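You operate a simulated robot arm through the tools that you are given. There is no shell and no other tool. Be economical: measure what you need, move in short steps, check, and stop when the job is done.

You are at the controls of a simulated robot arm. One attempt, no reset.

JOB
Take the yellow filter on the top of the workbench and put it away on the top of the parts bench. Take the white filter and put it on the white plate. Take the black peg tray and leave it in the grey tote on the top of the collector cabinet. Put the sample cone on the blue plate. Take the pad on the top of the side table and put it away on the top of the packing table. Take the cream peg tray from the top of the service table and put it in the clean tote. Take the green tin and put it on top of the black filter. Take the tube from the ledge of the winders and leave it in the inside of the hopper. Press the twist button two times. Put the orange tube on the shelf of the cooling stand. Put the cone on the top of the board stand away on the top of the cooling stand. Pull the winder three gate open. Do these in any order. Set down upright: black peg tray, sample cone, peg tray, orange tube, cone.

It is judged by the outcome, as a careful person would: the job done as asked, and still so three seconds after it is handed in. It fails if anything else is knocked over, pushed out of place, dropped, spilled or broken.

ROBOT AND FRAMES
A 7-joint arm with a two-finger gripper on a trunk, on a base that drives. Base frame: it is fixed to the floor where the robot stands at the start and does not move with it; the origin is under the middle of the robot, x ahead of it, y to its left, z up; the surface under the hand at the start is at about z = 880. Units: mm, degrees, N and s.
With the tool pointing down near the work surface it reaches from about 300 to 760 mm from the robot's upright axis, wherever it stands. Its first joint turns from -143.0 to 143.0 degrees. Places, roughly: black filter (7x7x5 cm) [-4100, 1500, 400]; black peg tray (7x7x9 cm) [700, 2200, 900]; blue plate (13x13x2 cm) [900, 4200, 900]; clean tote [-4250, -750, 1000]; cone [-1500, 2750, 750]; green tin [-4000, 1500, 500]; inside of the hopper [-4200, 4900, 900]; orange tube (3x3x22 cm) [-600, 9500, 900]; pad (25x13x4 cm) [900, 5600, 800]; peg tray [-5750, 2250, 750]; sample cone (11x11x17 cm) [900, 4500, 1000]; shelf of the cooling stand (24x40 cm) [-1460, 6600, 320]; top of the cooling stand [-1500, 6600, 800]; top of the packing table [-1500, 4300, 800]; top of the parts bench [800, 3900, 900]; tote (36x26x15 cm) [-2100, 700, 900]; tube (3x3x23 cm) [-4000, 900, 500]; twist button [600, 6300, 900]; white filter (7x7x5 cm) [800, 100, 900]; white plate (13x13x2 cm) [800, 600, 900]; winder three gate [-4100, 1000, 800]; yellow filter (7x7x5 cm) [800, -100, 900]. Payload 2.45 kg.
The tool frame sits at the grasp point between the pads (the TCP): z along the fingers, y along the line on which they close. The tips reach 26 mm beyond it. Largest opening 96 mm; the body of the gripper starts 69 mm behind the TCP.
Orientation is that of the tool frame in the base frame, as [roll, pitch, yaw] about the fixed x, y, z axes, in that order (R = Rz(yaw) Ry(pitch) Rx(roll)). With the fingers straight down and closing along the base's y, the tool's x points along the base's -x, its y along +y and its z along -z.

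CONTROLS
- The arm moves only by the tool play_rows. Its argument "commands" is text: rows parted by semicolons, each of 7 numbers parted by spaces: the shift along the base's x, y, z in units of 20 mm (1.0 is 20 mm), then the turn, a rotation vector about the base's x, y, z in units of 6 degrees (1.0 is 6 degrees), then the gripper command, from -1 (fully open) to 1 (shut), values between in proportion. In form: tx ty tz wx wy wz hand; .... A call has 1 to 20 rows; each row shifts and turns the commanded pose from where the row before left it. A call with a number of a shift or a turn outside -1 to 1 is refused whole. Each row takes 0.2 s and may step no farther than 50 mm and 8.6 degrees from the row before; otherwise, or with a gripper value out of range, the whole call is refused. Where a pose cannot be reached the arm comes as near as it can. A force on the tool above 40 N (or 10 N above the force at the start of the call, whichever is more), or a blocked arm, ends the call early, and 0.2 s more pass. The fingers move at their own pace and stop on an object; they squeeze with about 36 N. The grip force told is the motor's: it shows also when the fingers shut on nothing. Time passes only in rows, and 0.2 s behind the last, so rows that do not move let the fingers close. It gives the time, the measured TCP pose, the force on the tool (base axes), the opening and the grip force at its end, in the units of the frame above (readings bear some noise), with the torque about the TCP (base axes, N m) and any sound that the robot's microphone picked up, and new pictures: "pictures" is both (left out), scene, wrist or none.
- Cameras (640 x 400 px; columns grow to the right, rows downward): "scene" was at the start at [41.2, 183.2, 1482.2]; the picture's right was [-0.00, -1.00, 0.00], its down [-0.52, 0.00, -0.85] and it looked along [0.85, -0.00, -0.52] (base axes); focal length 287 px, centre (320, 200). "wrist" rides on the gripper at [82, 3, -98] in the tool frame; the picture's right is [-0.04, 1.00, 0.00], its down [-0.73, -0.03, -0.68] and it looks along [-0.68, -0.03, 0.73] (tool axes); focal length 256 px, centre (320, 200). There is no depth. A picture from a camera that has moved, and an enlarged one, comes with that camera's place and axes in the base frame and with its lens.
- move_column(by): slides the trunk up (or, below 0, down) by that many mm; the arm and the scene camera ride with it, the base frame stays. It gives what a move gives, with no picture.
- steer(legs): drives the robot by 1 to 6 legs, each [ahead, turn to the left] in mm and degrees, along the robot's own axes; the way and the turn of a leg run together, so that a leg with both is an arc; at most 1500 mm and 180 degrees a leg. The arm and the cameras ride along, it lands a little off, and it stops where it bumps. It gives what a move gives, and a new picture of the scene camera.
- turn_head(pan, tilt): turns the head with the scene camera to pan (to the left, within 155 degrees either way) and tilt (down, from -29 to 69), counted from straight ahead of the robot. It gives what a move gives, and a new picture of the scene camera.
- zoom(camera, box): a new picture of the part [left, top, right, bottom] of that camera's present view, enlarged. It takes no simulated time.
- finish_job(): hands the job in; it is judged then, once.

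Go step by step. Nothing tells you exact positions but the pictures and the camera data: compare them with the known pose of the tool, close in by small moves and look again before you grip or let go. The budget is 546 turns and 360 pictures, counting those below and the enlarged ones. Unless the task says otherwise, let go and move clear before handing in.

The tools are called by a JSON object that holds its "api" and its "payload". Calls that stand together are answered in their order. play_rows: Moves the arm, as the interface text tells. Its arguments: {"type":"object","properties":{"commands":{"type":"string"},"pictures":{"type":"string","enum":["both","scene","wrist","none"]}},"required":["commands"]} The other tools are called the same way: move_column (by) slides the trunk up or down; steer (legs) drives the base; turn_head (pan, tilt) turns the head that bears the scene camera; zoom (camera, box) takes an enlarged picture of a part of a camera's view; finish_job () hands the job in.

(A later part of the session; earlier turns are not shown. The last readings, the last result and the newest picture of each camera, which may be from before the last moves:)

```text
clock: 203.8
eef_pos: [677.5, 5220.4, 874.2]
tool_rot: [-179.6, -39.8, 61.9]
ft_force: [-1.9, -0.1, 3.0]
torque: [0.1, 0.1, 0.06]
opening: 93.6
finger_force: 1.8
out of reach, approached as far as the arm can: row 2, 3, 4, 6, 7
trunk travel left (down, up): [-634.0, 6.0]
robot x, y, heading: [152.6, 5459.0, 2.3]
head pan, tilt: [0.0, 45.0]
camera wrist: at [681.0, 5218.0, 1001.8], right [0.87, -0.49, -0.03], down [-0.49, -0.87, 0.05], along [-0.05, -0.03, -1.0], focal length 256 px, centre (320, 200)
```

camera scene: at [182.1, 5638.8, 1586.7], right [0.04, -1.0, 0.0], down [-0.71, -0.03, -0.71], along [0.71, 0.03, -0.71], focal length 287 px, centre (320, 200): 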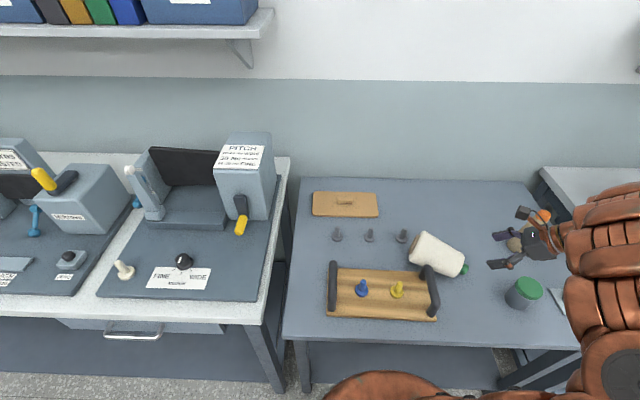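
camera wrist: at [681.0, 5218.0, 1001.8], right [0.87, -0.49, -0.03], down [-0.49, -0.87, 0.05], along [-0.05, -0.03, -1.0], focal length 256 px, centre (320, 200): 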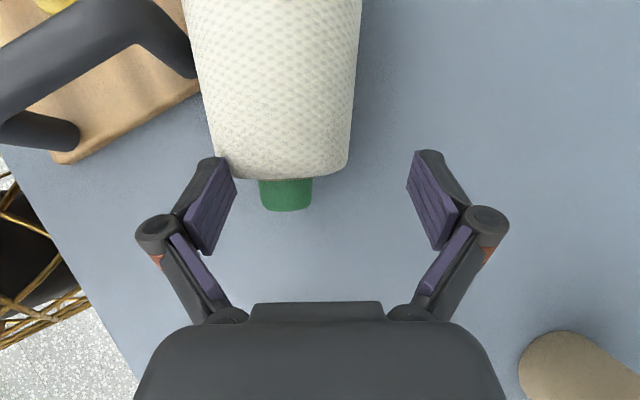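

The arm drifted ~24 mm sideways at a joint limit; I back out a little and shift the base instead.

{"api": "play_rows", "payload": {"commands": "-0.2 -0.3 0.6 0 0 0 -0.9; -0.2 -0.3 0.6 0 0 0 -0.9;-0.2 -0.3 0.6 0 0 0 -0.9", "pictures": "none"}}

{"api": "steer", "payload": {"legs": [[-30, 0]]}}

{"api": "play_rows", "payload": {"commands": "0 0.3 0 0 0 0 -0.9; 0 0.3 0 0 0 0 -0.9", "pictures": "wrist"}}

```text
clock: 204.7
eef_pos: [665.1, 5203.8, 908.8]
tool_rot: [-179.7, -39.8, 62.1]
ft_force: [0.0, -0.1, -0.2]
torque: [-0.03, 0.01, 0.02]
opening: 91.2
finger_force: 0.0
trunk travel left (down, up): [-634.0, 6.0]
robot x, y, heading: [156.3, 5454.0, 2.2]
head pan, tilt: [0.0, 45.0]
```

```text
clock: 205.5
eef_pos: [635.2, 5201.9, 909.9]
tool_rot: [-179.7, -39.9, 62.0]
ft_force: [0.9, -1.0, -0.2]
torque: [-0.01, -0.01, 0.0]
opening: 90.8
finger_force: 0.1
trunk travel left (down, up): [-634.0, 6.0]
robot x, y, heading: [124.5, 5455.4, 2.3]
head pan, tilt: [0.0, 45.0]
camera scene: at [152.0, 5637.5, 1586.7], right [0.04, -1.0, 0.0], down [-0.71, -0.03, -0.71], along [0.71, 0.03, -0.71], focal length 287 px, centre (320, 200)
```

scene: 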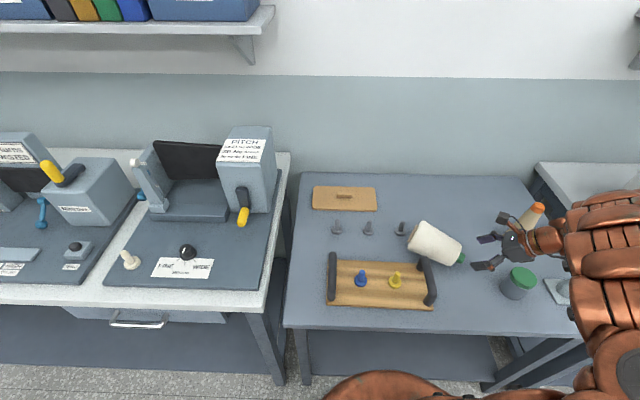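

```text
clock: 206.1
eef_pos: [638.9, 5208.4, 910.1]
tool_rot: [-179.6, -39.9, 62.1]
ft_force: [0.3, 0.1, -0.4]
torque: [0.02, 0.02, -0.02]
opening: 91.3
finger_force: 0.1
out of reach, approached as far as the arm can: row 2
trunk travel left (down, up): [-634.0, 6.0]
robot x, y, heading: [122.8, 5458.4, 2.0]
head pan, tilt: [0.0, 45.0]
camera wrist: at [642.7, 5206.6, 1038.2], right [0.87, -0.49, -0.03], down [-0.49, -0.87, 0.05], along [-0.05, -0.03, -1.0], focal length 256 px, centre (320, 200)
```

wrist: 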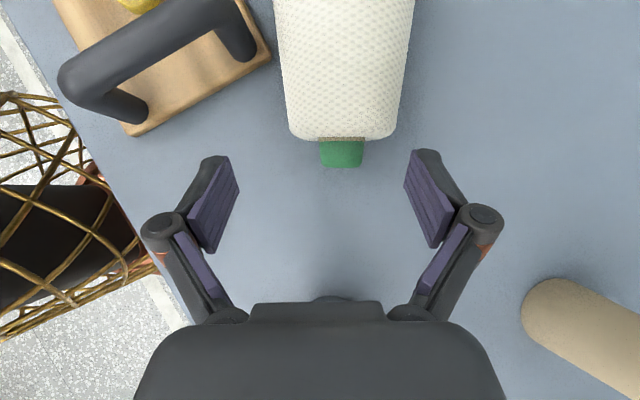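

{"api": "steer", "payload": {"legs": [[0, 5]]}}

{"api": "play_rows", "payload": {"commands": "0 0 -0.2 0 0 0 -0.9; 0 0 -0.2 0 0 0 -0.9", "pictures": "wrist"}}

```text
clock: 207.0
eef_pos: [658.6, 5255.7, 910.1]
tool_rot: [-179.6, -39.8, 67.1]
ft_force: [-0.3, 0.3, 0.4]
torque: [0.0, 0.01, 0.02]
opening: 91.0
finger_force: 0.1
trunk travel left (down, up): [-634.0, 6.0]
robot x, y, heading: [127.1, 5450.1, 7.3]
head pan, tilt: [0.0, 45.0]
camera scene: at [135.5, 5639.0, 1586.7], right [0.12, -0.99, 0.0], down [-0.7, -0.09, -0.71], along [0.7, 0.09, -0.71], focal length 287 px, centre (320, 200)
```

scene: 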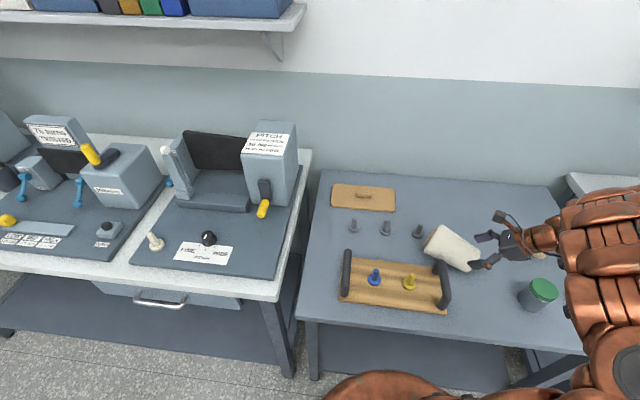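

```text
clock: 207.6
eef_pos: [658.3, 5255.5, 903.4]
tool_rot: [-179.6, -39.8, 67.1]
ft_force: [0.3, -0.3, -1.4]
torque: [0.0, 0.02, 0.01]
opening: 91.1
finger_force: 0.2
trunk travel left (down, up): [-634.0, 6.0]
robot x, y, heading: [125.5, 5452.6, 7.6]
head pan, tilt: [0.0, 45.0]
camera wrist: at [662.8, 5253.2, 1030.1], right [0.91, -0.41, -0.03], down [-0.41, -0.91, 0.05], along [-0.05, -0.03, -1.0], focal length 256 px, centre (320, 200)
```

wrist: 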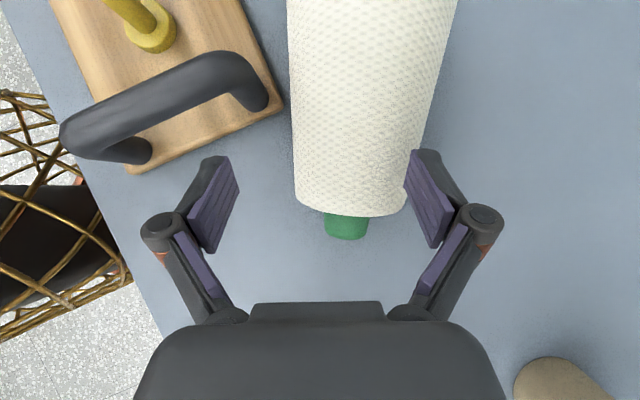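

{"api": "play_rows", "payload": {"commands": "0.6 -0.1 0 0 0 0 -0.9; 0.55 -0.1 0 0 0 0 -0.9; 0 0 -0.5 0 0 0 -0.9; 0 0 -0.5 0 0 0 -0.9; 0 0 -0.5 0 0 0 -0.9", "pictures": "wrist"}}

```text
clock: 208.8
eef_pos: [681.2, 5250.7, 873.4]
tool_rot: [-179.7, -39.7, 67.2]
ft_force: [-1.2, 0.1, 0.1]
torque: [-0.01, -0.01, 0.04]
opening: 91.3
finger_force: 0.0
trunk travel left (down, up): [-634.0, 6.0]
robot x, y, heading: [125.6, 5450.6, 7.1]
head pan, tilt: [0.0, 45.0]
camera wrist: at [684.9, 5249.4, 1001.3], right [0.91, -0.41, -0.03], down [-0.41, -0.91, 0.05], along [-0.05, -0.04, -1.0], focal length 256 px, centre (320, 200)
```

wrist: 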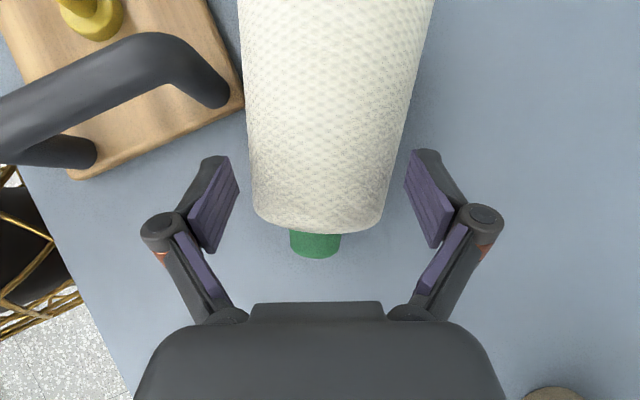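

{"api": "play_rows", "payload": {"commands": "0 0 -0.5 0 0 0 -0.9; 0.1 0.1 -0.5 0 0 0 -0.9; 0.1 0.1 -0.5 0 0 0 -0.9; 0 0 0 0 0 0 -0.9; 0 0 0 0 0 0 0; 0 0 0 0 0 0 1; 0 0 0 0 0 0 1", "pictures": "wrist"}}

```text
clock: 210.4
eef_pos: [683.7, 5256.5, 842.2]
tool_rot: [-179.6, -39.8, 67.2]
ft_force: [-2.3, -0.1, 1.2]
torque: [0.02, 0.09, 0.09]
opening: 86.5
finger_force: 35.8
trunk travel left (down, up): [-634.0, 6.0]
robot x, y, heading: [125.8, 5453.4, 7.2]
head pan, tilt: [0.0, 45.0]
camera wrist: at [689.2, 5253.7, 970.1], right [0.91, -0.41, -0.03], down [-0.41, -0.91, 0.05], along [-0.05, -0.03, -1.0], focal length 256 px, centre (320, 200)
```

wrist: 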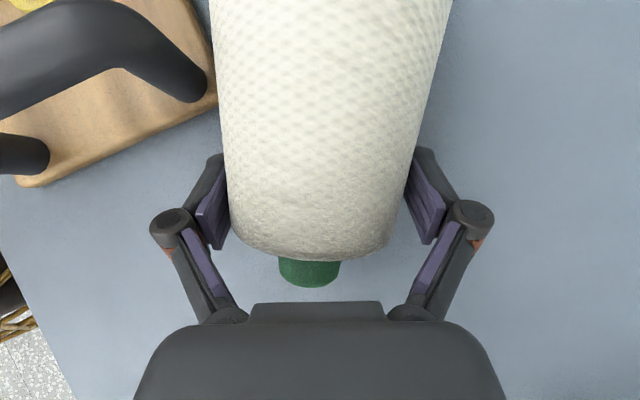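

Gripped. I lift it straight up.

{"api": "play_rows", "payload": {"commands": "0 0 0.5 0 0 0 1; 0 0 0.5 0 0 0 1; 0 0 1 0 0 0 1; 0 0 1 0 0 0 1; 0 0 1 0 0 0 1; 0 0 1 0 0 0 1; 0 0 1 0 0 0 1; 0 0 1 0 0 0 1; 0 0 1 0 0 0 1; 0 0 1 0 0 0 1; 0 0 1 0 0 0 1; 0 0 1 0 0 0 1"}}

```text
clock: 213.0
eef_pos: [684.7, 5255.1, 1062.9]
tool_rot: [-179.6, -39.8, 67.1]
ft_force: [0.9, -0.1, -4.4]
torque: [-0.11, 0.09, 0.04]
opening: 86.3
finger_force: 36.3
trunk travel left (down, up): [-634.0, 6.0]
robot x, y, heading: [123.9, 5454.3, 7.2]
head pan, tilt: [0.0, 45.0]
camera scene: at [135.8, 5639.0, 1586.7], right [0.12, -0.99, 0.0], down [-0.7, -0.09, -0.71], along [0.7, 0.09, -0.71], focal length 287 px, centre (320, 200)
camera wrist: at [688.7, 5253.9, 1190.3], right [0.91, -0.41, -0.03], down [-0.41, -0.91, 0.05], along [-0.05, -0.04, -1.0], focal length 256 px, centre (320, 200)
```

scene: 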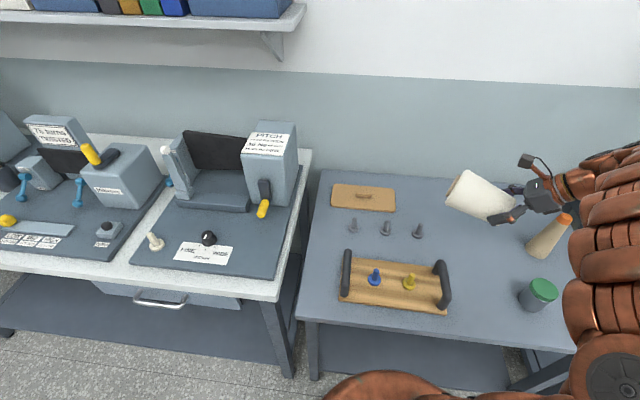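
wrist: 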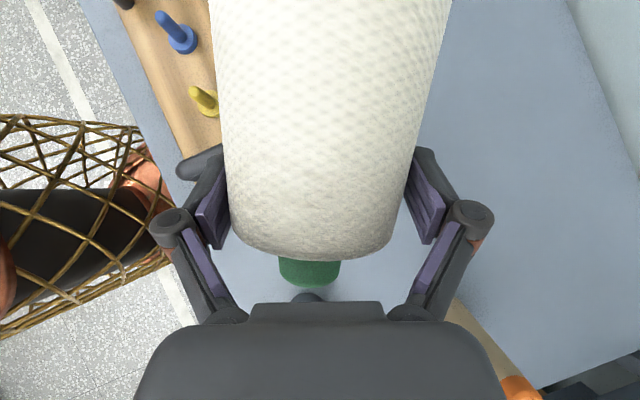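

{"api": "play_rows", "payload": {"commands": "-0.5 0.3 1 0 0 0 1; -0.5 0.3 1 0 0 0 1; -0.5 0.3 1 0 0 0 1; -0.5 0.3 1 0 0 0 1; -0.5 0.3 1 0 0 0 1; -0.5 0.3 1 0 0 0 1; -0.5 0.3 1 0 0 0 1; 0 0 0 -0.876 0.368 0 1; 0 0 0 -0.876 0.368 0 1; 0 0 0 -0.876 0.368 0 1; 0 0 0 -0.876 0.368 0 1; 0 0 0 -0.876 0.368 0 1; 0 0 0 -0.876 0.368 0 1; 0 0 0 -0.876 0.368 0 1"}}

```text
clock: 216.0
eef_pos: [620.6, 5292.0, 1204.2]
tool_rot: [-179.8, 0.2, 67.1]
ft_force: [1.0, 0.0, -3.5]
torque: [-0.09, 0.07, 0.0]
opening: 86.3
finger_force: 36.5
out of reach, approached as far as the arm can: row 7
trunk travel left (down, up): [-634.0, 6.0]
robot x, y, heading: [124.6, 5454.6, 7.4]
head pan, tilt: [0.0, 45.0]
camera scene: at [135.5, 5639.0, 1586.6], right [0.12, -0.99, 0.0], down [-0.7, -0.09, -0.71], along [0.7, 0.09, -0.71], focal length 287 px, centre (320, 200)
camera wrist: at [656.6, 5366.4, 1301.7], right [0.9, -0.43, -0.01], down [-0.31, -0.66, 0.68], along [-0.29, -0.62, -0.73], focal length 256 px, centre (320, 200)
```

scene: 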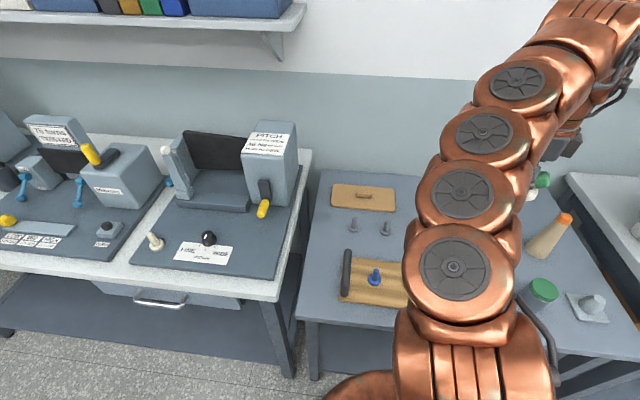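
wrist: 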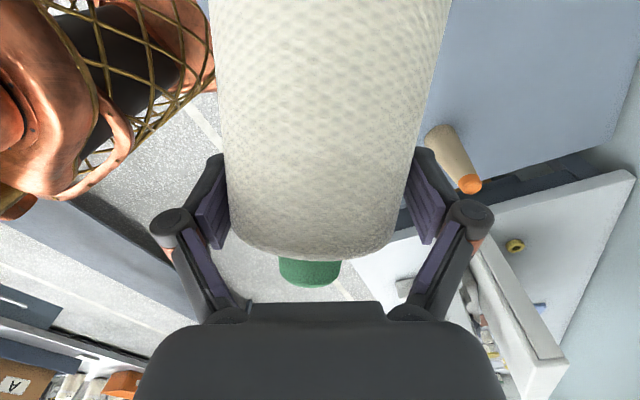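

{"api": "play_rows", "payload": {"commands": "0 0 0 0 0 1 1; 0 0 0 0 0 1 1; 0 0 0 0 0 1 1; 0 0 0 0 0 1 1; 0 0 0 0 0 1 1; 0 0 0 0 0 1 1; 0 0 0 0 0 1 1; 0 0 0 0 0 1 1; 0 0 0 0 0 1 1; 0 0 0 0 0 1 1; 0 0 0 0 0 1 1; 0 0 0 0 0 1 1; 0 0 0 0 0 1 1; 0 0 0 0 0 1 1; 0 0 0 0 0 1 1; 0 0 0 0 0 1 1; 0 0 0 0 0 1 1; 0 0 0 0 0 1 1; 0 0 0 0 0 0.8 1", "pictures": "scene"}}

```text
clock: 220.0
eef_pos: [621.8, 5292.9, 1205.0]
tool_rot: [-179.8, 0.2, 180.0]
ft_force: [0.0, -0.1, -2.7]
torque: [-0.04, -0.16, -0.01]
opening: 86.3
finger_force: 35.4
trunk travel left (down, up): [-634.0, 6.0]
robot x, y, heading: [122.9, 5455.4, 7.1]
head pan, tilt: [0.0, 45.0]
camera scene: at [135.6, 5639.1, 1586.6], right [0.12, -0.99, 0.0], down [-0.7, -0.09, -0.71], along [0.7, 0.09, -0.71], focal length 287 px, centre (320, 200)
```

scene: 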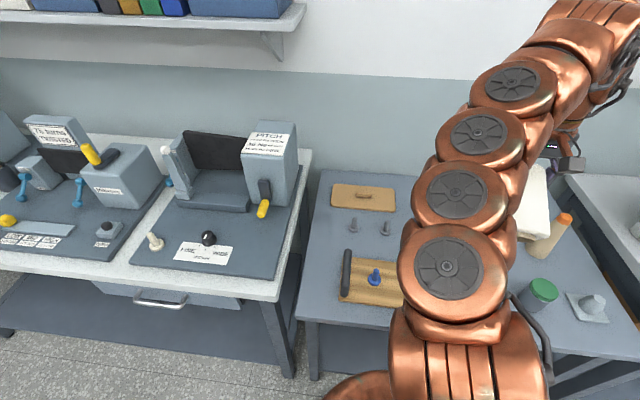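

{"api": "play_rows", "payload": {"commands": "0 0 0 0 -0.93 0 1; 0 0 0 0 -0.93 0 1; 0 0 0 0 -0.93 0 1; 0 0 0 0 -0.93 0 1; 0 0 0 0 -0.93 0 1; 0 0 0 0 -0.93 0 1; 0 0 0 0 -0.93 0 1; 0 0 0 0 -0.93 0 1; 0 0 0 0 -0.93 0 1; 0 0 0 0 -0.93 0 1"}}

```text
clock: 222.2
eef_pos: [787.4, 5221.3, 1308.8]
tool_rot: [-179.9, 55.8, 180.0]
ft_force: [0.2, -0.1, -2.7]
torque: [-0.01, 0.01, 0.01]
opening: 86.5
finger_force: 35.8
out of reach, approached as far as the arm can: row 2, 3, 4, 5, 6, 7, 8, 9, 10
trunk travel left (down, up): [-634.0, 6.0]
robot x, y, heading: [125.9, 5453.0, 6.8]
head pan, tilt: [0.0, 45.0]
camera scene: at [135.7, 5639.0, 1586.6], right [0.12, -0.99, 0.0], down [-0.7, -0.09, -0.71], along [0.7, 0.09, -0.71], focal length 287 px, centre (320, 200)
camera wrist: at [660.9, 5225.3, 1296.6], right [0.03, 1.0, 0.03], down [-0.15, -0.03, 0.99], along [0.99, -0.03, 0.15], focal length 256 px, centre (320, 200)
```

scene: 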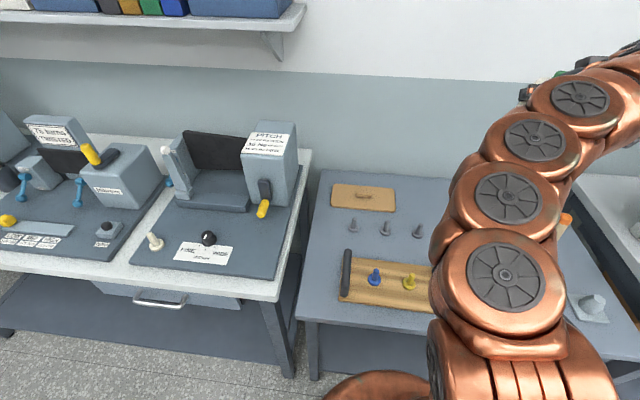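
wrist: 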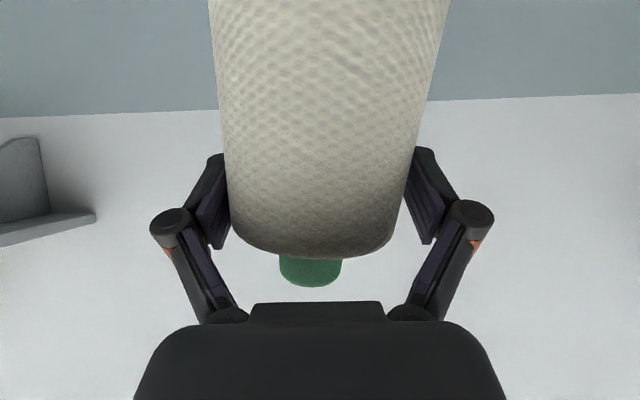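

The cone is now upright in the hand (core up). I carry it back to the parts bench, standing near y≈4080.

{"api": "steer", "payload": {"legs": [[-75, 0], [0, -97], [1370, 0]]}}

```text
clock: 233.6
eef_pos: [-241.8, 3469.5, 1309.5]
tool_rot: [-179.9, 55.7, 83.1]
ft_force: [-0.2, 0.4, -3.3]
torque: [0.01, 0.01, 0.01]
opening: 86.3
finger_force: 36.0
trunk travel left (down, up): [-634.0, 6.0]
robot x, y, heading: [63.8, 4099.2, -89.7]
head pan, tilt: [0.0, 45.0]
camera scene: at [248.6, 4070.7, 1586.7], right [-1.0, -0.01, 0.0], down [-0.01, 0.71, -0.71], along [0.01, -0.71, -0.71], focal length 287 px, centre (320, 200)
```

scene: 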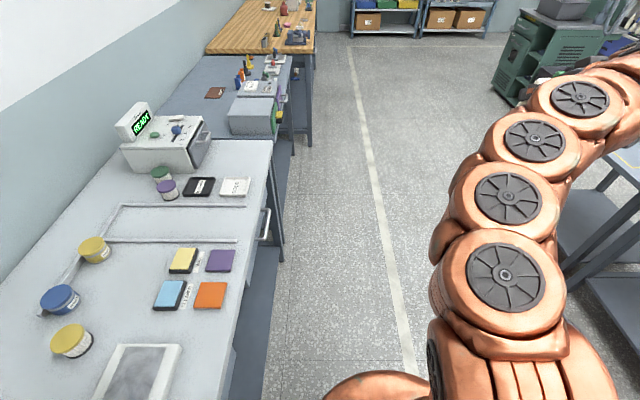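

{"api": "steer", "payload": {"legs": [[0, 90], [120, 0]]}}

{"api": "turn_head", "payload": {"pan": 0, "tilt": 30}}

```text
clock: 238.8
eef_pos: [828.0, 3819.2, 1309.4]
tool_rot: [-179.9, 55.8, 175.1]
ft_force: [0.0, -0.6, -2.3]
torque: [-0.02, 0.0, 0.04]
opening: 86.2
finger_force: 35.7
trunk travel left (down, up): [-634.0, 6.0]
robot x, y, heading: [190.5, 4106.3, 2.2]
head pan, tilt: [0.0, 45.0]
camera scene: at [213.9, 4289.0, 1586.7], right [0.04, -1.0, 0.0], down [-0.71, -0.03, -0.71], along [0.71, 0.03, -0.71], focal length 287 px, centre (320, 200)
```

scene: 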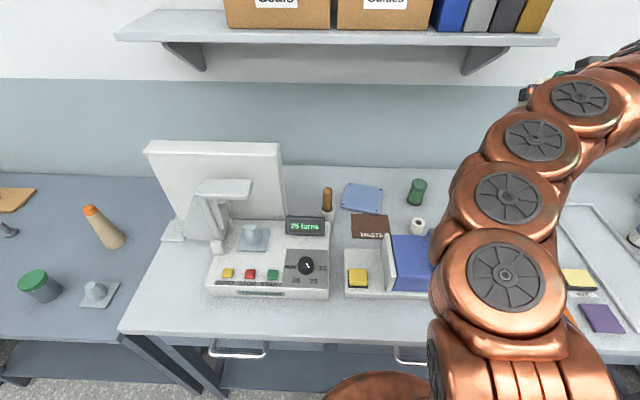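

```text
clock: 239.6
eef_pos: [829.2, 3819.5, 1307.3]
tool_rot: [-179.9, 55.8, 175.0]
ft_force: [0.2, -0.6, -2.9]
torque: [-0.04, -0.02, 0.05]
opening: 86.2
finger_force: 36.6
trunk travel left (down, up): [-634.0, 6.0]
robot x, y, heading: [189.0, 4104.8, 2.2]
head pan, tilt: [0.0, 30.0]
camera scene: at [223.4, 4289.4, 1609.2], right [0.04, -1.0, 0.0], down [-0.5, -0.02, -0.87], along [0.86, 0.04, -0.5], focal length 287 px, centre (320, 200)
```

scene: 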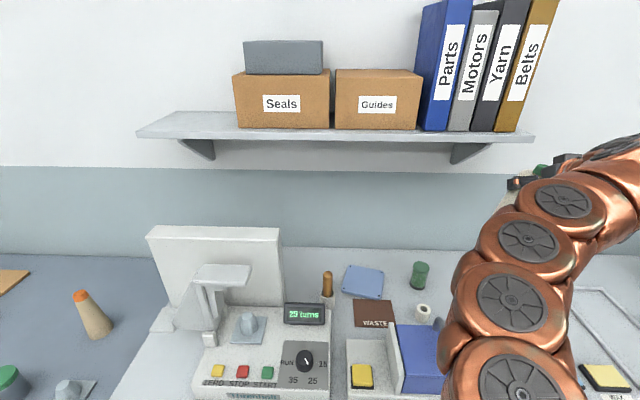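

{"api": "play_rows", "payload": {"commands": "0 0.5 -1 0 0 0 1; 0 0.5 -1 0 0 0 1; 0 0.5 -1 0 0 0 1; 0 0.5 -1 0 0 0 1; 0 0.5 -1 0 0 0 1; 0 0.8 -1 0 0 0 1; 0 0.8 -1 0 0 0 1; 0 0.8 -1 0 0 0 1; 0 0.8 -1 0 0 0 1"}}

```text
clock: 241.6
eef_pos: [930.8, 3878.1, 1187.1]
tool_rot: [-179.9, 55.6, 175.1]
ft_force: [0.3, -0.3, -2.9]
torque: [0.01, -0.01, 0.01]
opening: 86.2
finger_force: 36.6
out of reach, approached as far as the arm can: row 1, 2, 3, 4, 5, 6, 7, 8, 9
trunk travel left (down, up): [-634.0, 6.0]
robot x, y, heading: [187.6, 4104.8, 2.3]
head pan, tilt: [0.0, 30.0]
camera scene: at [223.3, 4289.4, 1609.3], right [0.04, -1.0, 0.0], down [-0.5, -0.02, -0.87], along [0.87, 0.04, -0.5], focal length 287 px, centre (320, 200)
camera wrist: at [804.6, 3892.3, 1174.5], right [0.11, 0.99, 0.03], down [-0.15, -0.02, 0.99], along [0.98, -0.11, 0.14], focal length 256 px, centre (320, 200)
```

scene: 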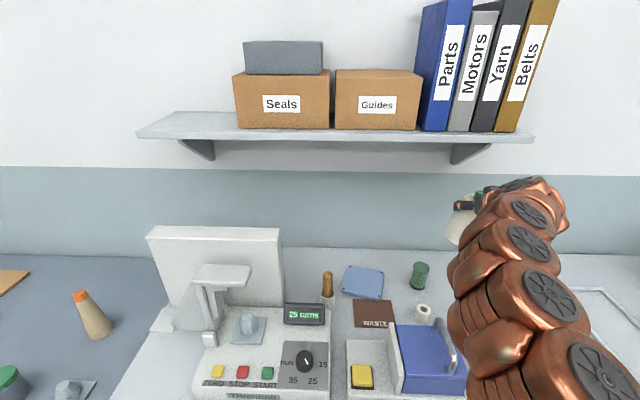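
wrist: 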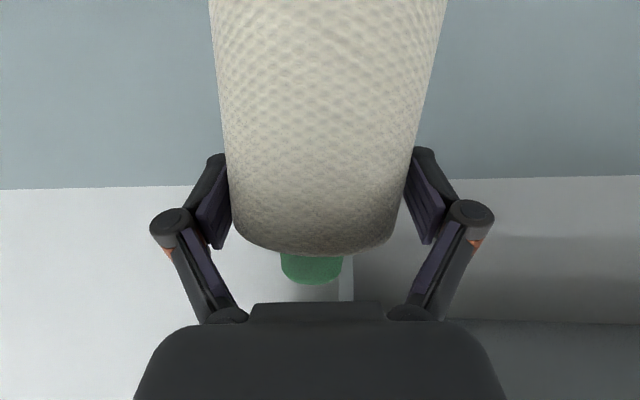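

The wrist bend limits lowering with the arm, so I'll use the trunk for height. First swing the hand left to the plate's y.

{"api": "play_rows", "payload": {"commands": "-0.4 1 0 0 0 0 1; -0.4 1 0 0 0 0 1; -0.4 1 0 0 0 0 1; -0.4 1 0 0 0 0 1; -0.2 1 0 0 0 0 1; -0.2 1 0 0 0 0 1; -0.2 1 0 0 0 0 1; -0.2 1 0 0 0 0 1; 0 1 0 0 0 0 1; 0 1 0 0 0 0 1; 0 1 0 0 0 0 1; 0 1 0 0 0 0 1"}}

```text
clock: 244.2
eef_pos: [955.6, 4098.5, 1220.2]
tool_rot: [-179.8, 55.7, 175.2]
ft_force: [-0.1, 0.2, -4.3]
torque: [-0.03, -0.04, 0.0]
opening: 85.9
finger_force: 36.1
out of reach, approached as far as the arm can: row 1, 2, 3, 4, 5, 6, 7, 8, 10
trunk travel left (down, up): [-634.0, 6.0]
robot x, y, heading: [188.5, 4106.0, 2.4]
head pan, tilt: [0.0, 30.0]
camera scene: at [223.4, 4289.5, 1609.3], right [0.04, -1.0, 0.0], down [-0.5, -0.02, -0.87], along [0.87, 0.04, -0.5], focal length 287 px, centre (320, 200)
camera wrist: at [830.4, 4112.7, 1208.3], right [0.11, 0.99, 0.03], down [-0.15, -0.01, 0.99], along [0.98, -0.11, 0.15], focal length 256 px, centre (320, 200)
```

scene: 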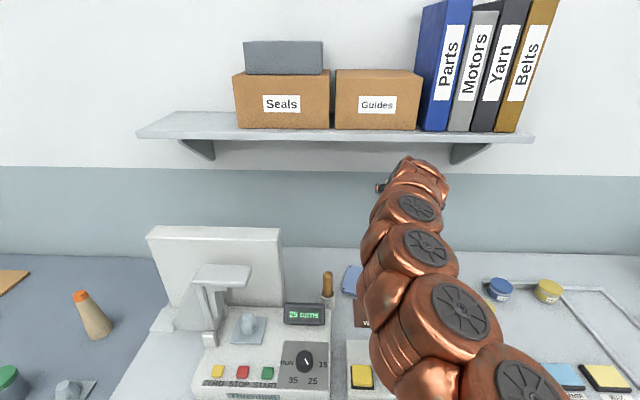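
wrist: 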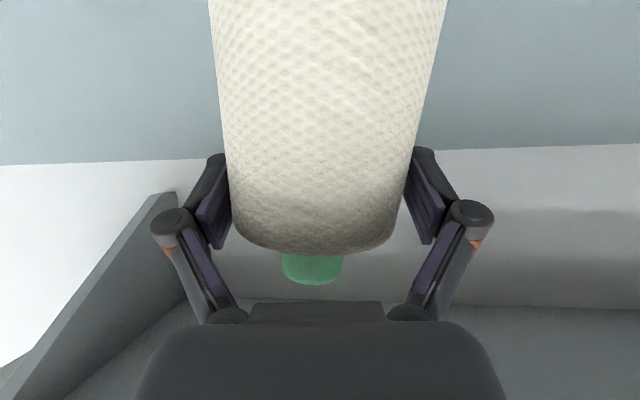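

{"api": "move_column", "payload": {"by": -120}}

{"api": "steer", "payload": {"legs": [[-25, 0], [0, 5.8]]}}

{"api": "play_rows", "payload": {"commands": "0 0 0 -0.3 0 0 1; 0 0 0 -0.35 0 0 1"}}

```text
clock: 245.7
eef_pos: [956.5, 4099.3, 1100.0]
tool_rot: [-179.8, 55.7, 175.1]
ft_force: [0.5, -0.3, -3.1]
torque: [-0.07, 0.0, 0.02]
opening: 85.9
finger_force: 36.2
trunk travel left (down, up): [-514.0, 126.0]
robot x, y, heading: [188.4, 4107.8, 2.4]
head pan, tilt: [0.0, 30.0]
```

```text
clock: 247.0
eef_pos: [927.5, 4173.5, 1100.3]
tool_rot: [-179.7, 55.7, -179.1]
ft_force: [-0.4, 0.0, -4.0]
torque: [0.01, 0.01, 0.03]
opening: 86.2
finger_force: 35.8
trunk travel left (down, up): [-514.0, 126.0]
robot x, y, heading: [165.3, 4101.7, 8.2]
head pan, tilt: [0.0, 30.0]
camera scene: at [179.7, 4291.0, 1489.2], right [0.14, -0.99, 0.0], down [-0.5, -0.07, -0.87], along [0.86, 0.12, -0.5], focal length 287 px, centre (320, 200)
```

scene: 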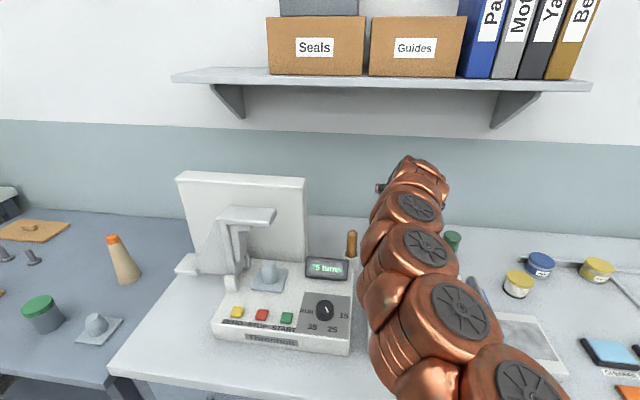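

```text
clock: 247.6
eef_pos: [927.2, 4174.9, 1100.2]
tool_rot: [-173.0, 55.4, -173.5]
ft_force: [-0.7, -0.5, -2.5]
torque: [-0.01, 0.03, 0.04]
opening: 86.2
finger_force: 36.2
trunk travel left (down, up): [-514.0, 126.0]
robot x, y, heading: [163.4, 4105.0, 8.1]
head pan, tilt: [0.0, 30.0]
camera scene: at [179.8, 4290.9, 1489.2], right [0.14, -0.99, 0.0], down [-0.5, -0.07, -0.87], along [0.86, 0.12, -0.5], focal length 287 px, centre (320, 200)
camera wrist: at [800.8, 4175.1, 1087.9], right [0.01, 1.0, -0.04], down [-0.15, 0.04, 0.99], along [0.99, 0.0, 0.15], focal length 256 px, centre (320, 200)
```

scene: 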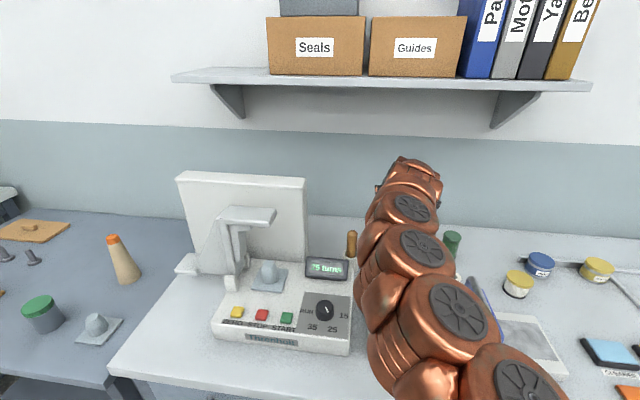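
wrist: 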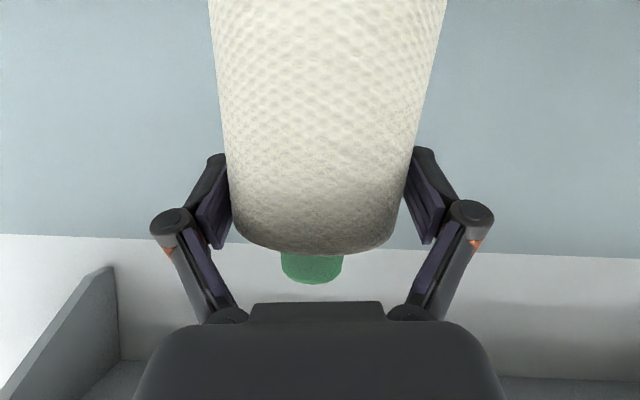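

{"api": "play_rows", "payload": {"commands": "0 0 0 0 0.5 0 1", "pictures": "none"}}

{"api": "move_column", "payload": {"by": -75}}

{"api": "turn_head", "payload": {"pan": 30, "tilt": 30}}

```text
clock: 248.0
eef_pos: [926.7, 4175.0, 1100.8]
tool_rot: [-173.4, 52.4, -173.8]
ft_force: [0.2, -0.1, -3.7]
torque: [-0.03, 0.0, 0.01]
opening: 86.1
finger_force: 36.2
trunk travel left (down, up): [-514.0, 126.0]
robot x, y, heading: [163.3, 4100.4, 8.3]
head pan, tilt: [0.0, 30.0]
```

```text
clock: 249.1
eef_pos: [928.5, 4175.4, 1025.8]
tool_rot: [-173.5, 52.4, -174.0]
ft_force: [0.3, -0.6, -4.4]
torque: [-0.02, 0.02, -0.01]
opening: 85.9
finger_force: 36.0
trunk travel left (down, up): [-439.0, 201.0]
robot x, y, heading: [163.6, 4104.8, 8.1]
head pan, tilt: [0.0, 30.0]
```

```text
clock: 250.1
eef_pos: [927.0, 4174.8, 1026.0]
tool_rot: [-173.4, 52.6, -173.8]
ft_force: [0.1, 0.6, -2.5]
torque: [0.02, -0.01, 0.03]
opening: 85.8
finger_force: 35.4
trunk travel left (down, up): [-439.0, 201.0]
robot x, y, heading: [162.4, 4105.9, 8.4]
head pan, tilt: [30.0, 30.0]
camera scene: at [161.4, 4333.9, 1414.2], right [0.62, -0.79, 0.0], down [-0.39, -0.31, -0.87], along [0.68, 0.53, -0.5], focal length 287 px, centre (320, 200)
```

scene: 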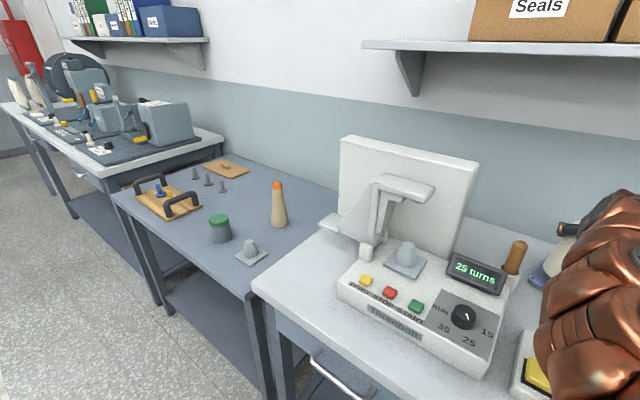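

{"api": "turn_head", "payload": {"pan": 0, "tilt": 28}}

{"api": "zoom", "payload": {"camera": "scene", "box": [300, 170, 460, 270]}}

```text
clock: 251.0
eef_pos: [927.3, 4174.9, 1026.2]
tool_rot: [-173.5, 52.4, -173.9]
ft_force: [-0.4, -0.6, -3.5]
torque: [-0.02, 0.0, 0.01]
opening: 86.3
finger_force: 36.2
trunk travel left (down, up): [-439.0, 201.0]
robot x, y, heading: [164.2, 4101.1, 8.3]
head pan, tilt: [0.0, 28.0]
camera scene: at [180.5, 4291.1, 1417.4], right [0.14, -0.99, 0.0], down [-0.46, -0.07, -0.88], along [0.87, 0.13, -0.47], focal length 287 px, centre (320, 200)
```

scene: 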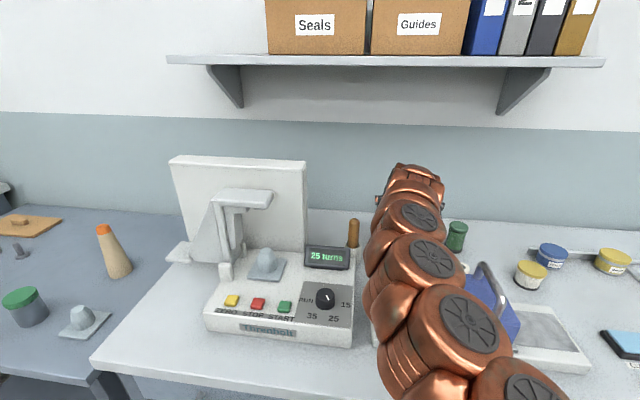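

```text
4.00 times, centred on (380, 220) of scene
camera zoom: at [180.5, 4291.1, 1417.4], right [0.14, -0.99, 0.0], down [-0.46, -0.07, -0.88], along [0.87, 0.13, -0.47], focal length 1148 px, centre (80, 120)
```

zoom: 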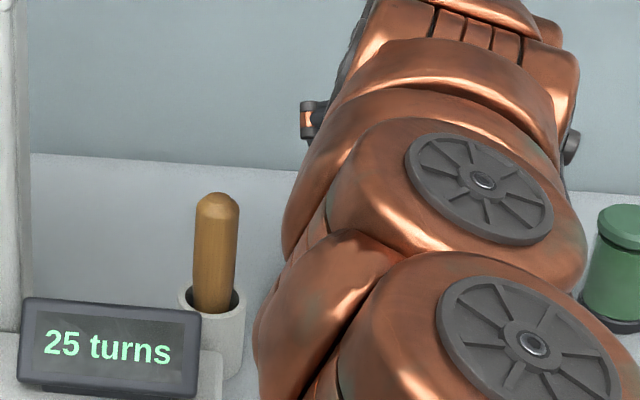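

{"api": "move_column", "payload": {"by": -12}}

{"api": "move_column", "payload": {"by": -6}}

{"api": "move_column", "payload": {"by": -4}}

```text
clock: 251.6
eef_pos: [926.9, 4173.0, 1017.6]
tool_rot: [-173.4, 52.8, -173.9]
ft_force: [0.4, -1.6, 20.7]
torque: [-0.53, -0.58, 0.0]
opening: 86.2
finger_force: 35.8
trunk travel left (down, up): [-427.0, 213.0]
robot x, y, heading: [165.4, 4104.0, 8.2]
head pan, tilt: [0.0, 28.0]
```

```text
clock: 252.0
eef_pos: [927.3, 4176.3, 1016.2]
tool_rot: [-173.7, 53.2, -174.0]
ft_force: [1.5, 0.4, 12.8]
torque: [-0.17, -0.09, 0.06]
opening: 86.4
finger_force: 35.8
trunk travel left (down, up): [-423.0, 217.0]
robot x, y, heading: [165.3, 4104.2, 8.1]
head pan, tilt: [0.0, 28.0]
stopped: the force on the tool passed its limit at 42 N (the readings are from after the stop); the commanded pose is now the measured one
```

```text
clock: 252.7
eef_pos: [928.1, 4177.1, 1014.7]
tool_rot: [-173.6, 53.6, -173.9]
ft_force: [0.3, -0.3, 12.0]
torque: [-0.24, 0.05, 0.01]
opening: 86.3
finger_force: 36.0
trunk travel left (down, up): [-419.0, 221.0]
robot x, y, heading: [162.2, 4105.7, 8.2]
head pan, tilt: [0.0, 28.0]
stopped: the force on the tool passed its limit at 42 N (the readings are from after the stop); the commanded pose is now the measured one
```

Cone contacts the plate. I open and withdraw back along the tool axis.

{"api": "play_rows", "payload": {"commands": "0 0 0 0 0 0 0.2; 0 0 0 0 0 0 -1; 0 0 0 0 0 0 -1; 0 0 0 0 0 0 -1", "pictures": "wrist"}}

{"api": "play_rows", "payload": {"commands": "-0.2 0 0.15 0 0 0 -1; -0.4 0 0.3 0 0 0 -1", "pictures": "wrist"}}

```text
clock: 253.7
eef_pos: [928.7, 4177.7, 1012.6]
tool_rot: [-173.7, 53.5, -173.8]
ft_force: [0.9, -0.1, 0.2]
torque: [0.0, -0.02, -0.01]
opening: 95.9
finger_force: 0.0
trunk travel left (down, up): [-419.0, 221.0]
robot x, y, heading: [165.2, 4104.8, 8.4]
head pan, tilt: [0.0, 28.0]
camera wrist: at [801.5, 4177.1, 1006.2], right [0.01, 1.0, -0.03], down [-0.11, 0.03, 0.99], along [0.99, 0.0, 0.11], focal length 256 px, centre (320, 200)
```

wrist: 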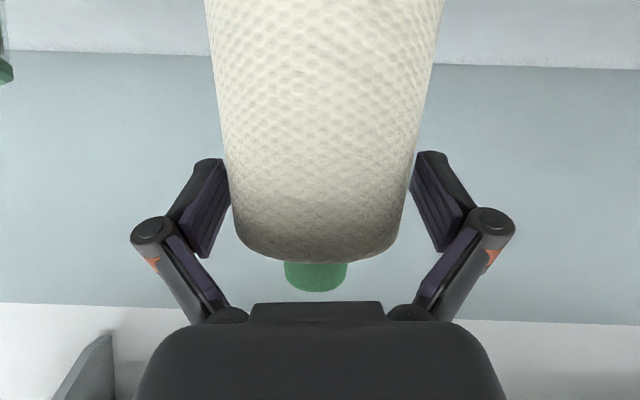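

```text
clock: 254.3
eef_pos: [917.4, 4177.1, 1020.3]
tool_rot: [-173.7, 53.3, -174.0]
ft_force: [0.9, -0.8, 0.5]
torque: [0.0, -0.01, 0.03]
opening: 96.2
finger_force: 0.1
trunk travel left (down, up): [-419.0, 221.0]
robot x, y, heading: [163.2, 4103.1, 8.0]
head pan, tilt: [0.0, 28.0]
camera wrist: at [789.7, 4176.8, 1014.4], right [0.01, 1.0, -0.03], down [-0.11, 0.03, 0.99], along [0.99, 0.0, 0.11], focal length 256 px, centre (320, 200)
```

wrist: 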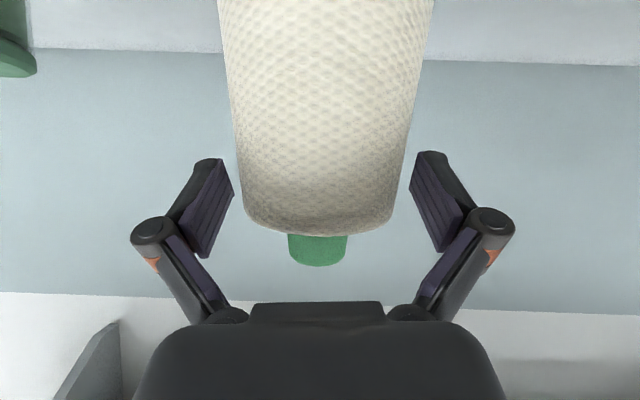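

{"api": "play_rows", "payload": {"commands": "-0.6 0 0.5 0 0 0 -1; -0.6 0 0.6 0 0 0 -1; -0.6 0 0.8 0 0 0 -1; -0.6 0 0.8 0 0 0 -1; -0.6 0 0.8 0 0 0 -1; -0.6 0 0.8 0 0 0 -1; -0.6 0 0.8 0 0 0 -1; -0.6 0 0.8 0 0 0 -1", "pictures": "wrist"}}

```text
clock: 256.1
eef_pos: [824.9, 4178.3, 1144.4]
tool_rot: [-173.7, 53.3, -173.8]
ft_force: [0.2, -0.9, -0.3]
torque: [0.02, 0.0, 0.02]
opening: 95.9
finger_force: 0.1
out of reach, approached as far as the arm can: row 6
trunk travel left (down, up): [-419.0, 221.0]
robot x, y, heading: [163.0, 4103.3, 8.2]
head pan, tilt: [0.0, 28.0]
camera wrist: at [697.0, 4179.0, 1136.7], right [0.01, 1.0, -0.03], down [-0.11, 0.03, 0.99], along [0.99, 0.0, 0.11], focal length 256 px, centre (320, 200)
```

wrist: 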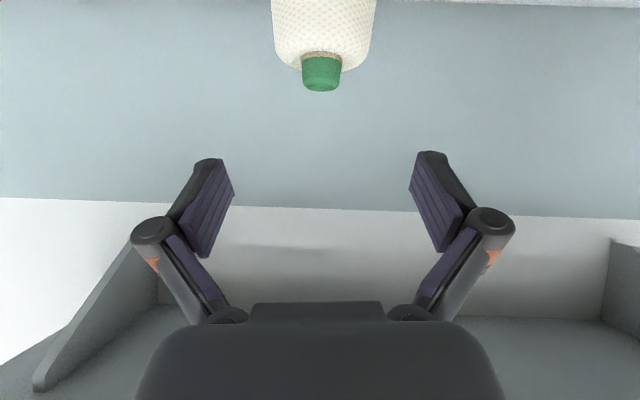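

{"api": "play_rows", "payload": {"commands": "-0.5 0 0.5 0 0.9 0 -1; -0.5 0 0.5 0 0.9 0 -1; -0.5 0 0.5 0 0.9 0 -1; -0.5 0 0.5 0 0.9 0 -1; -0.5 0 0.5 0 0.9 0 -1; -0.5 0 0.5 0 0.9 0 -1; -0.5 0 0.5 0 0.9 0 -1; -0.5 0 0.5 0 0.9 0 -1; -0.5 0 0.5 0 0.9 0 -1; -0.5 0 0 0 0.8 0 -1; 0 0 0 0.65 0 0 -1", "pictures": "both"}}

```text
clock: 258.5
eef_pos: [716.4, 4184.3, 1128.4]
tool_rot: [178.0, 8.4, -176.9]
ft_force: [0.0, -0.8, -0.8]
torque: [0.07, 0.04, 0.03]
opening: 96.2
finger_force: 0.0
out of reach, approached as far as the arm can: row 6, 7, 8, 9, 10
trunk travel left (down, up): [-419.0, 221.0]
robot x, y, heading: [163.8, 4102.9, 8.2]
head pan, tilt: [0.0, 28.0]
camera scene: at [180.3, 4290.7, 1397.8], right [0.14, -0.99, 0.0], down [-0.46, -0.07, -0.88], along [0.87, 0.13, -0.47], focal length 287 px, centre (320, 200)
camera wrist: at [622.8, 4178.2, 1214.0], right [-0.02, 1.0, 0.04], down [0.63, -0.02, 0.78], along [0.78, 0.04, -0.63], focal length 256 px, centre (320, 200)
```

scene: 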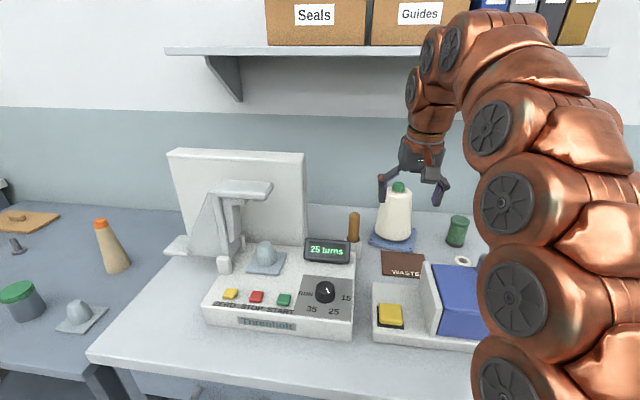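
wrist: 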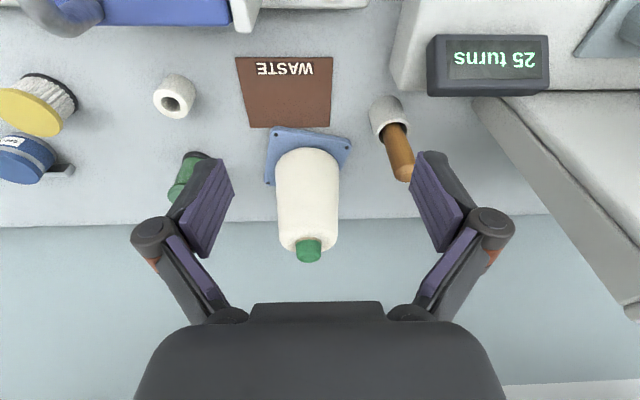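

Cone stands upright on the blue plate. Next: the pad on the side table at about (957,5587).

{"api": "play_rows", "payload": {"commands": "-1 -0.3 0.5 0 0 0 -1; -1 -0.3 0.5 0 0 0 -1; -1 -0.3 0.5 0 0 0 -1; -1 -0.3 0.5 0 0 0 -1; -1 -0.3 0.5 0 0 0 -1; -1 -0.3 0.5 0 0 0 -1; -1 -0.3 0.5 0 0 0 -1; -1 -0.3 0.5 0 0 0 -1; 0 0 0 0 0.7 0 -1; 0 0 0 0 0.7 0 -1; 0 0 0 0.3 0 0 -1", "pictures": "none"}}

{"api": "move_column", "payload": {"by": 215}}

{"api": "steer", "payload": {"legs": [[-110, 0], [0, 82], [1400, 0], [0, -88]]}}

```text
clock: 260.9
eef_pos: [580.8, 4142.6, 1192.5]
tool_rot: [176.2, 8.6, -177.2]
ft_force: [-0.6, 0.7, 0.2]
torque: [-0.03, -0.02, 0.01]
opening: 96.0
finger_force: 0.0
out of reach, approached as far as the arm can: row 7, 8, 9, 10
trunk travel left (down, up): [-419.0, 221.0]
robot x, y, heading: [162.1, 4105.4, 8.1]
head pan, tilt: [0.0, 28.0]
```

```text
clock: 263.2
eef_pos: [579.9, 4140.4, 1407.3]
tool_rot: [176.2, 8.6, -177.3]
ft_force: [0.7, 0.2, 0.8]
torque: [0.0, -0.01, 0.0]
opening: 96.0
finger_force: 0.1
trunk travel left (down, up): [-634.0, 6.0]
robot x, y, heading: [166.1, 4108.0, 8.2]
head pan, tilt: [0.0, 28.0]
```

```text
clock: 278.0
eef_pos: [510.8, 5460.7, 1406.8]
tool_rot: [176.2, 8.6, 176.9]
ft_force: [0.3, 0.9, 0.2]
torque: [0.01, 0.01, 0.03]
opening: 96.2
finger_force: 0.1
trunk travel left (down, up): [-634.0, 6.0]
robot x, y, heading: [94.4, 5462.2, 2.6]
head pan, tilt: [0.0, 28.0]
camera scene: at [127.5, 5650.5, 1612.7], right [0.04, -1.0, 0.0], down [-0.47, -0.02, -0.88], along [0.88, 0.04, -0.47], focal length 287 px, centre (320, 200)
```

scene: 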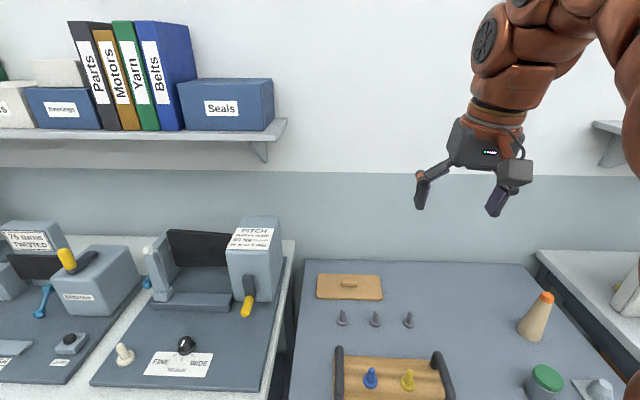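

{"api": "steer", "payload": {"legs": [[105, 0]]}}

{"api": "play_rows", "payload": {"commands": "1 0.5 -1 0 0 0 -1; 1 0.5 -1 0 0 0 -1; 1 0.5 -1 0 0 0 -1; 1 0.5 -1 0 0 0 -1; 1 0.5 -1 0 0.3 0 -1; 1 0.5 -1 0 0.3 0 -1; 1 0.5 -1 0 0.3 0 -1; 1 0.5 -1 0.3 0.3 0 -1; 1 0.5 -1 0.3 0.3 0 -1; 1 0.5 -1 0 0 0 -1; 1 0.5 -1 0 0 0 -1; 0 0 -1 0 0 0 -1; 0 0 -1 0 0 0 -1; 0 0 -1 0 0 0 -1"}}

```text
clock: 279.2
eef_pos: [616.8, 5465.2, 1408.3]
tool_rot: [176.2, 8.7, 176.9]
ft_force: [0.1, 0.5, 0.4]
torque: [0.04, -0.01, 0.02]
opening: 95.6
finger_force: 0.0
trunk travel left (down, up): [-634.0, 6.0]
robot x, y, heading: [198.0, 5465.9, 2.5]
head pan, tilt: [0.0, 28.0]
camera scene: at [233.5, 5654.8, 1612.8], right [0.04, -1.0, 0.0], down [-0.47, -0.02, -0.88], along [0.88, 0.04, -0.47], focal length 287 px, centre (320, 200)
```

scene: 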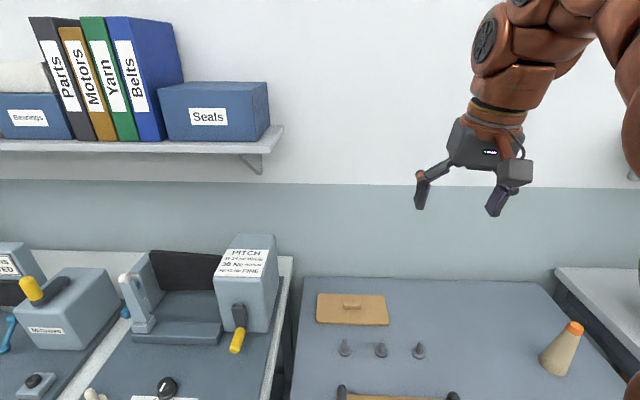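

```text
clock: 282.2
eef_pos: [835.5, 5574.3, 1128.7]
tool_rot: [173.0, -0.5, 176.9]
ft_force: [-0.3, -0.2, 0.1]
torque: [0.0, 0.0, 0.02]
opening: 96.0
finger_force: 0.1
trunk travel left (down, up): [-634.0, 6.0]
robot x, y, heading: [195.9, 5469.9, 1.9]
head pan, tilt: [0.0, 28.0]
camera scene: at [233.9, 5654.9, 1612.7], right [0.04, -1.0, 0.0], down [-0.47, -0.02, -0.88], along [0.88, 0.04, -0.47], focal length 287 px, centre (320, 200)
camera wrist: at [755.3, 5569.2, 1227.0], right [0.09, 0.99, 0.12], down [0.73, -0.15, 0.66], along [0.67, 0.02, -0.74], focal length 256 px, centre (320, 200)
```

scene: 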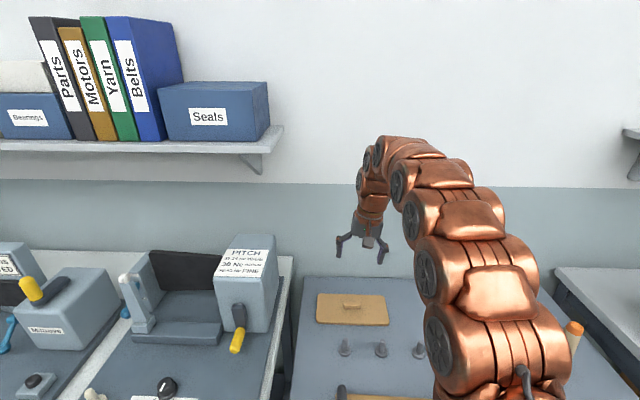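
wrist: 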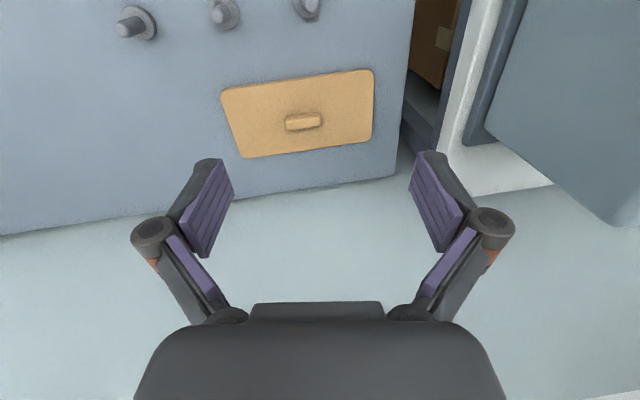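

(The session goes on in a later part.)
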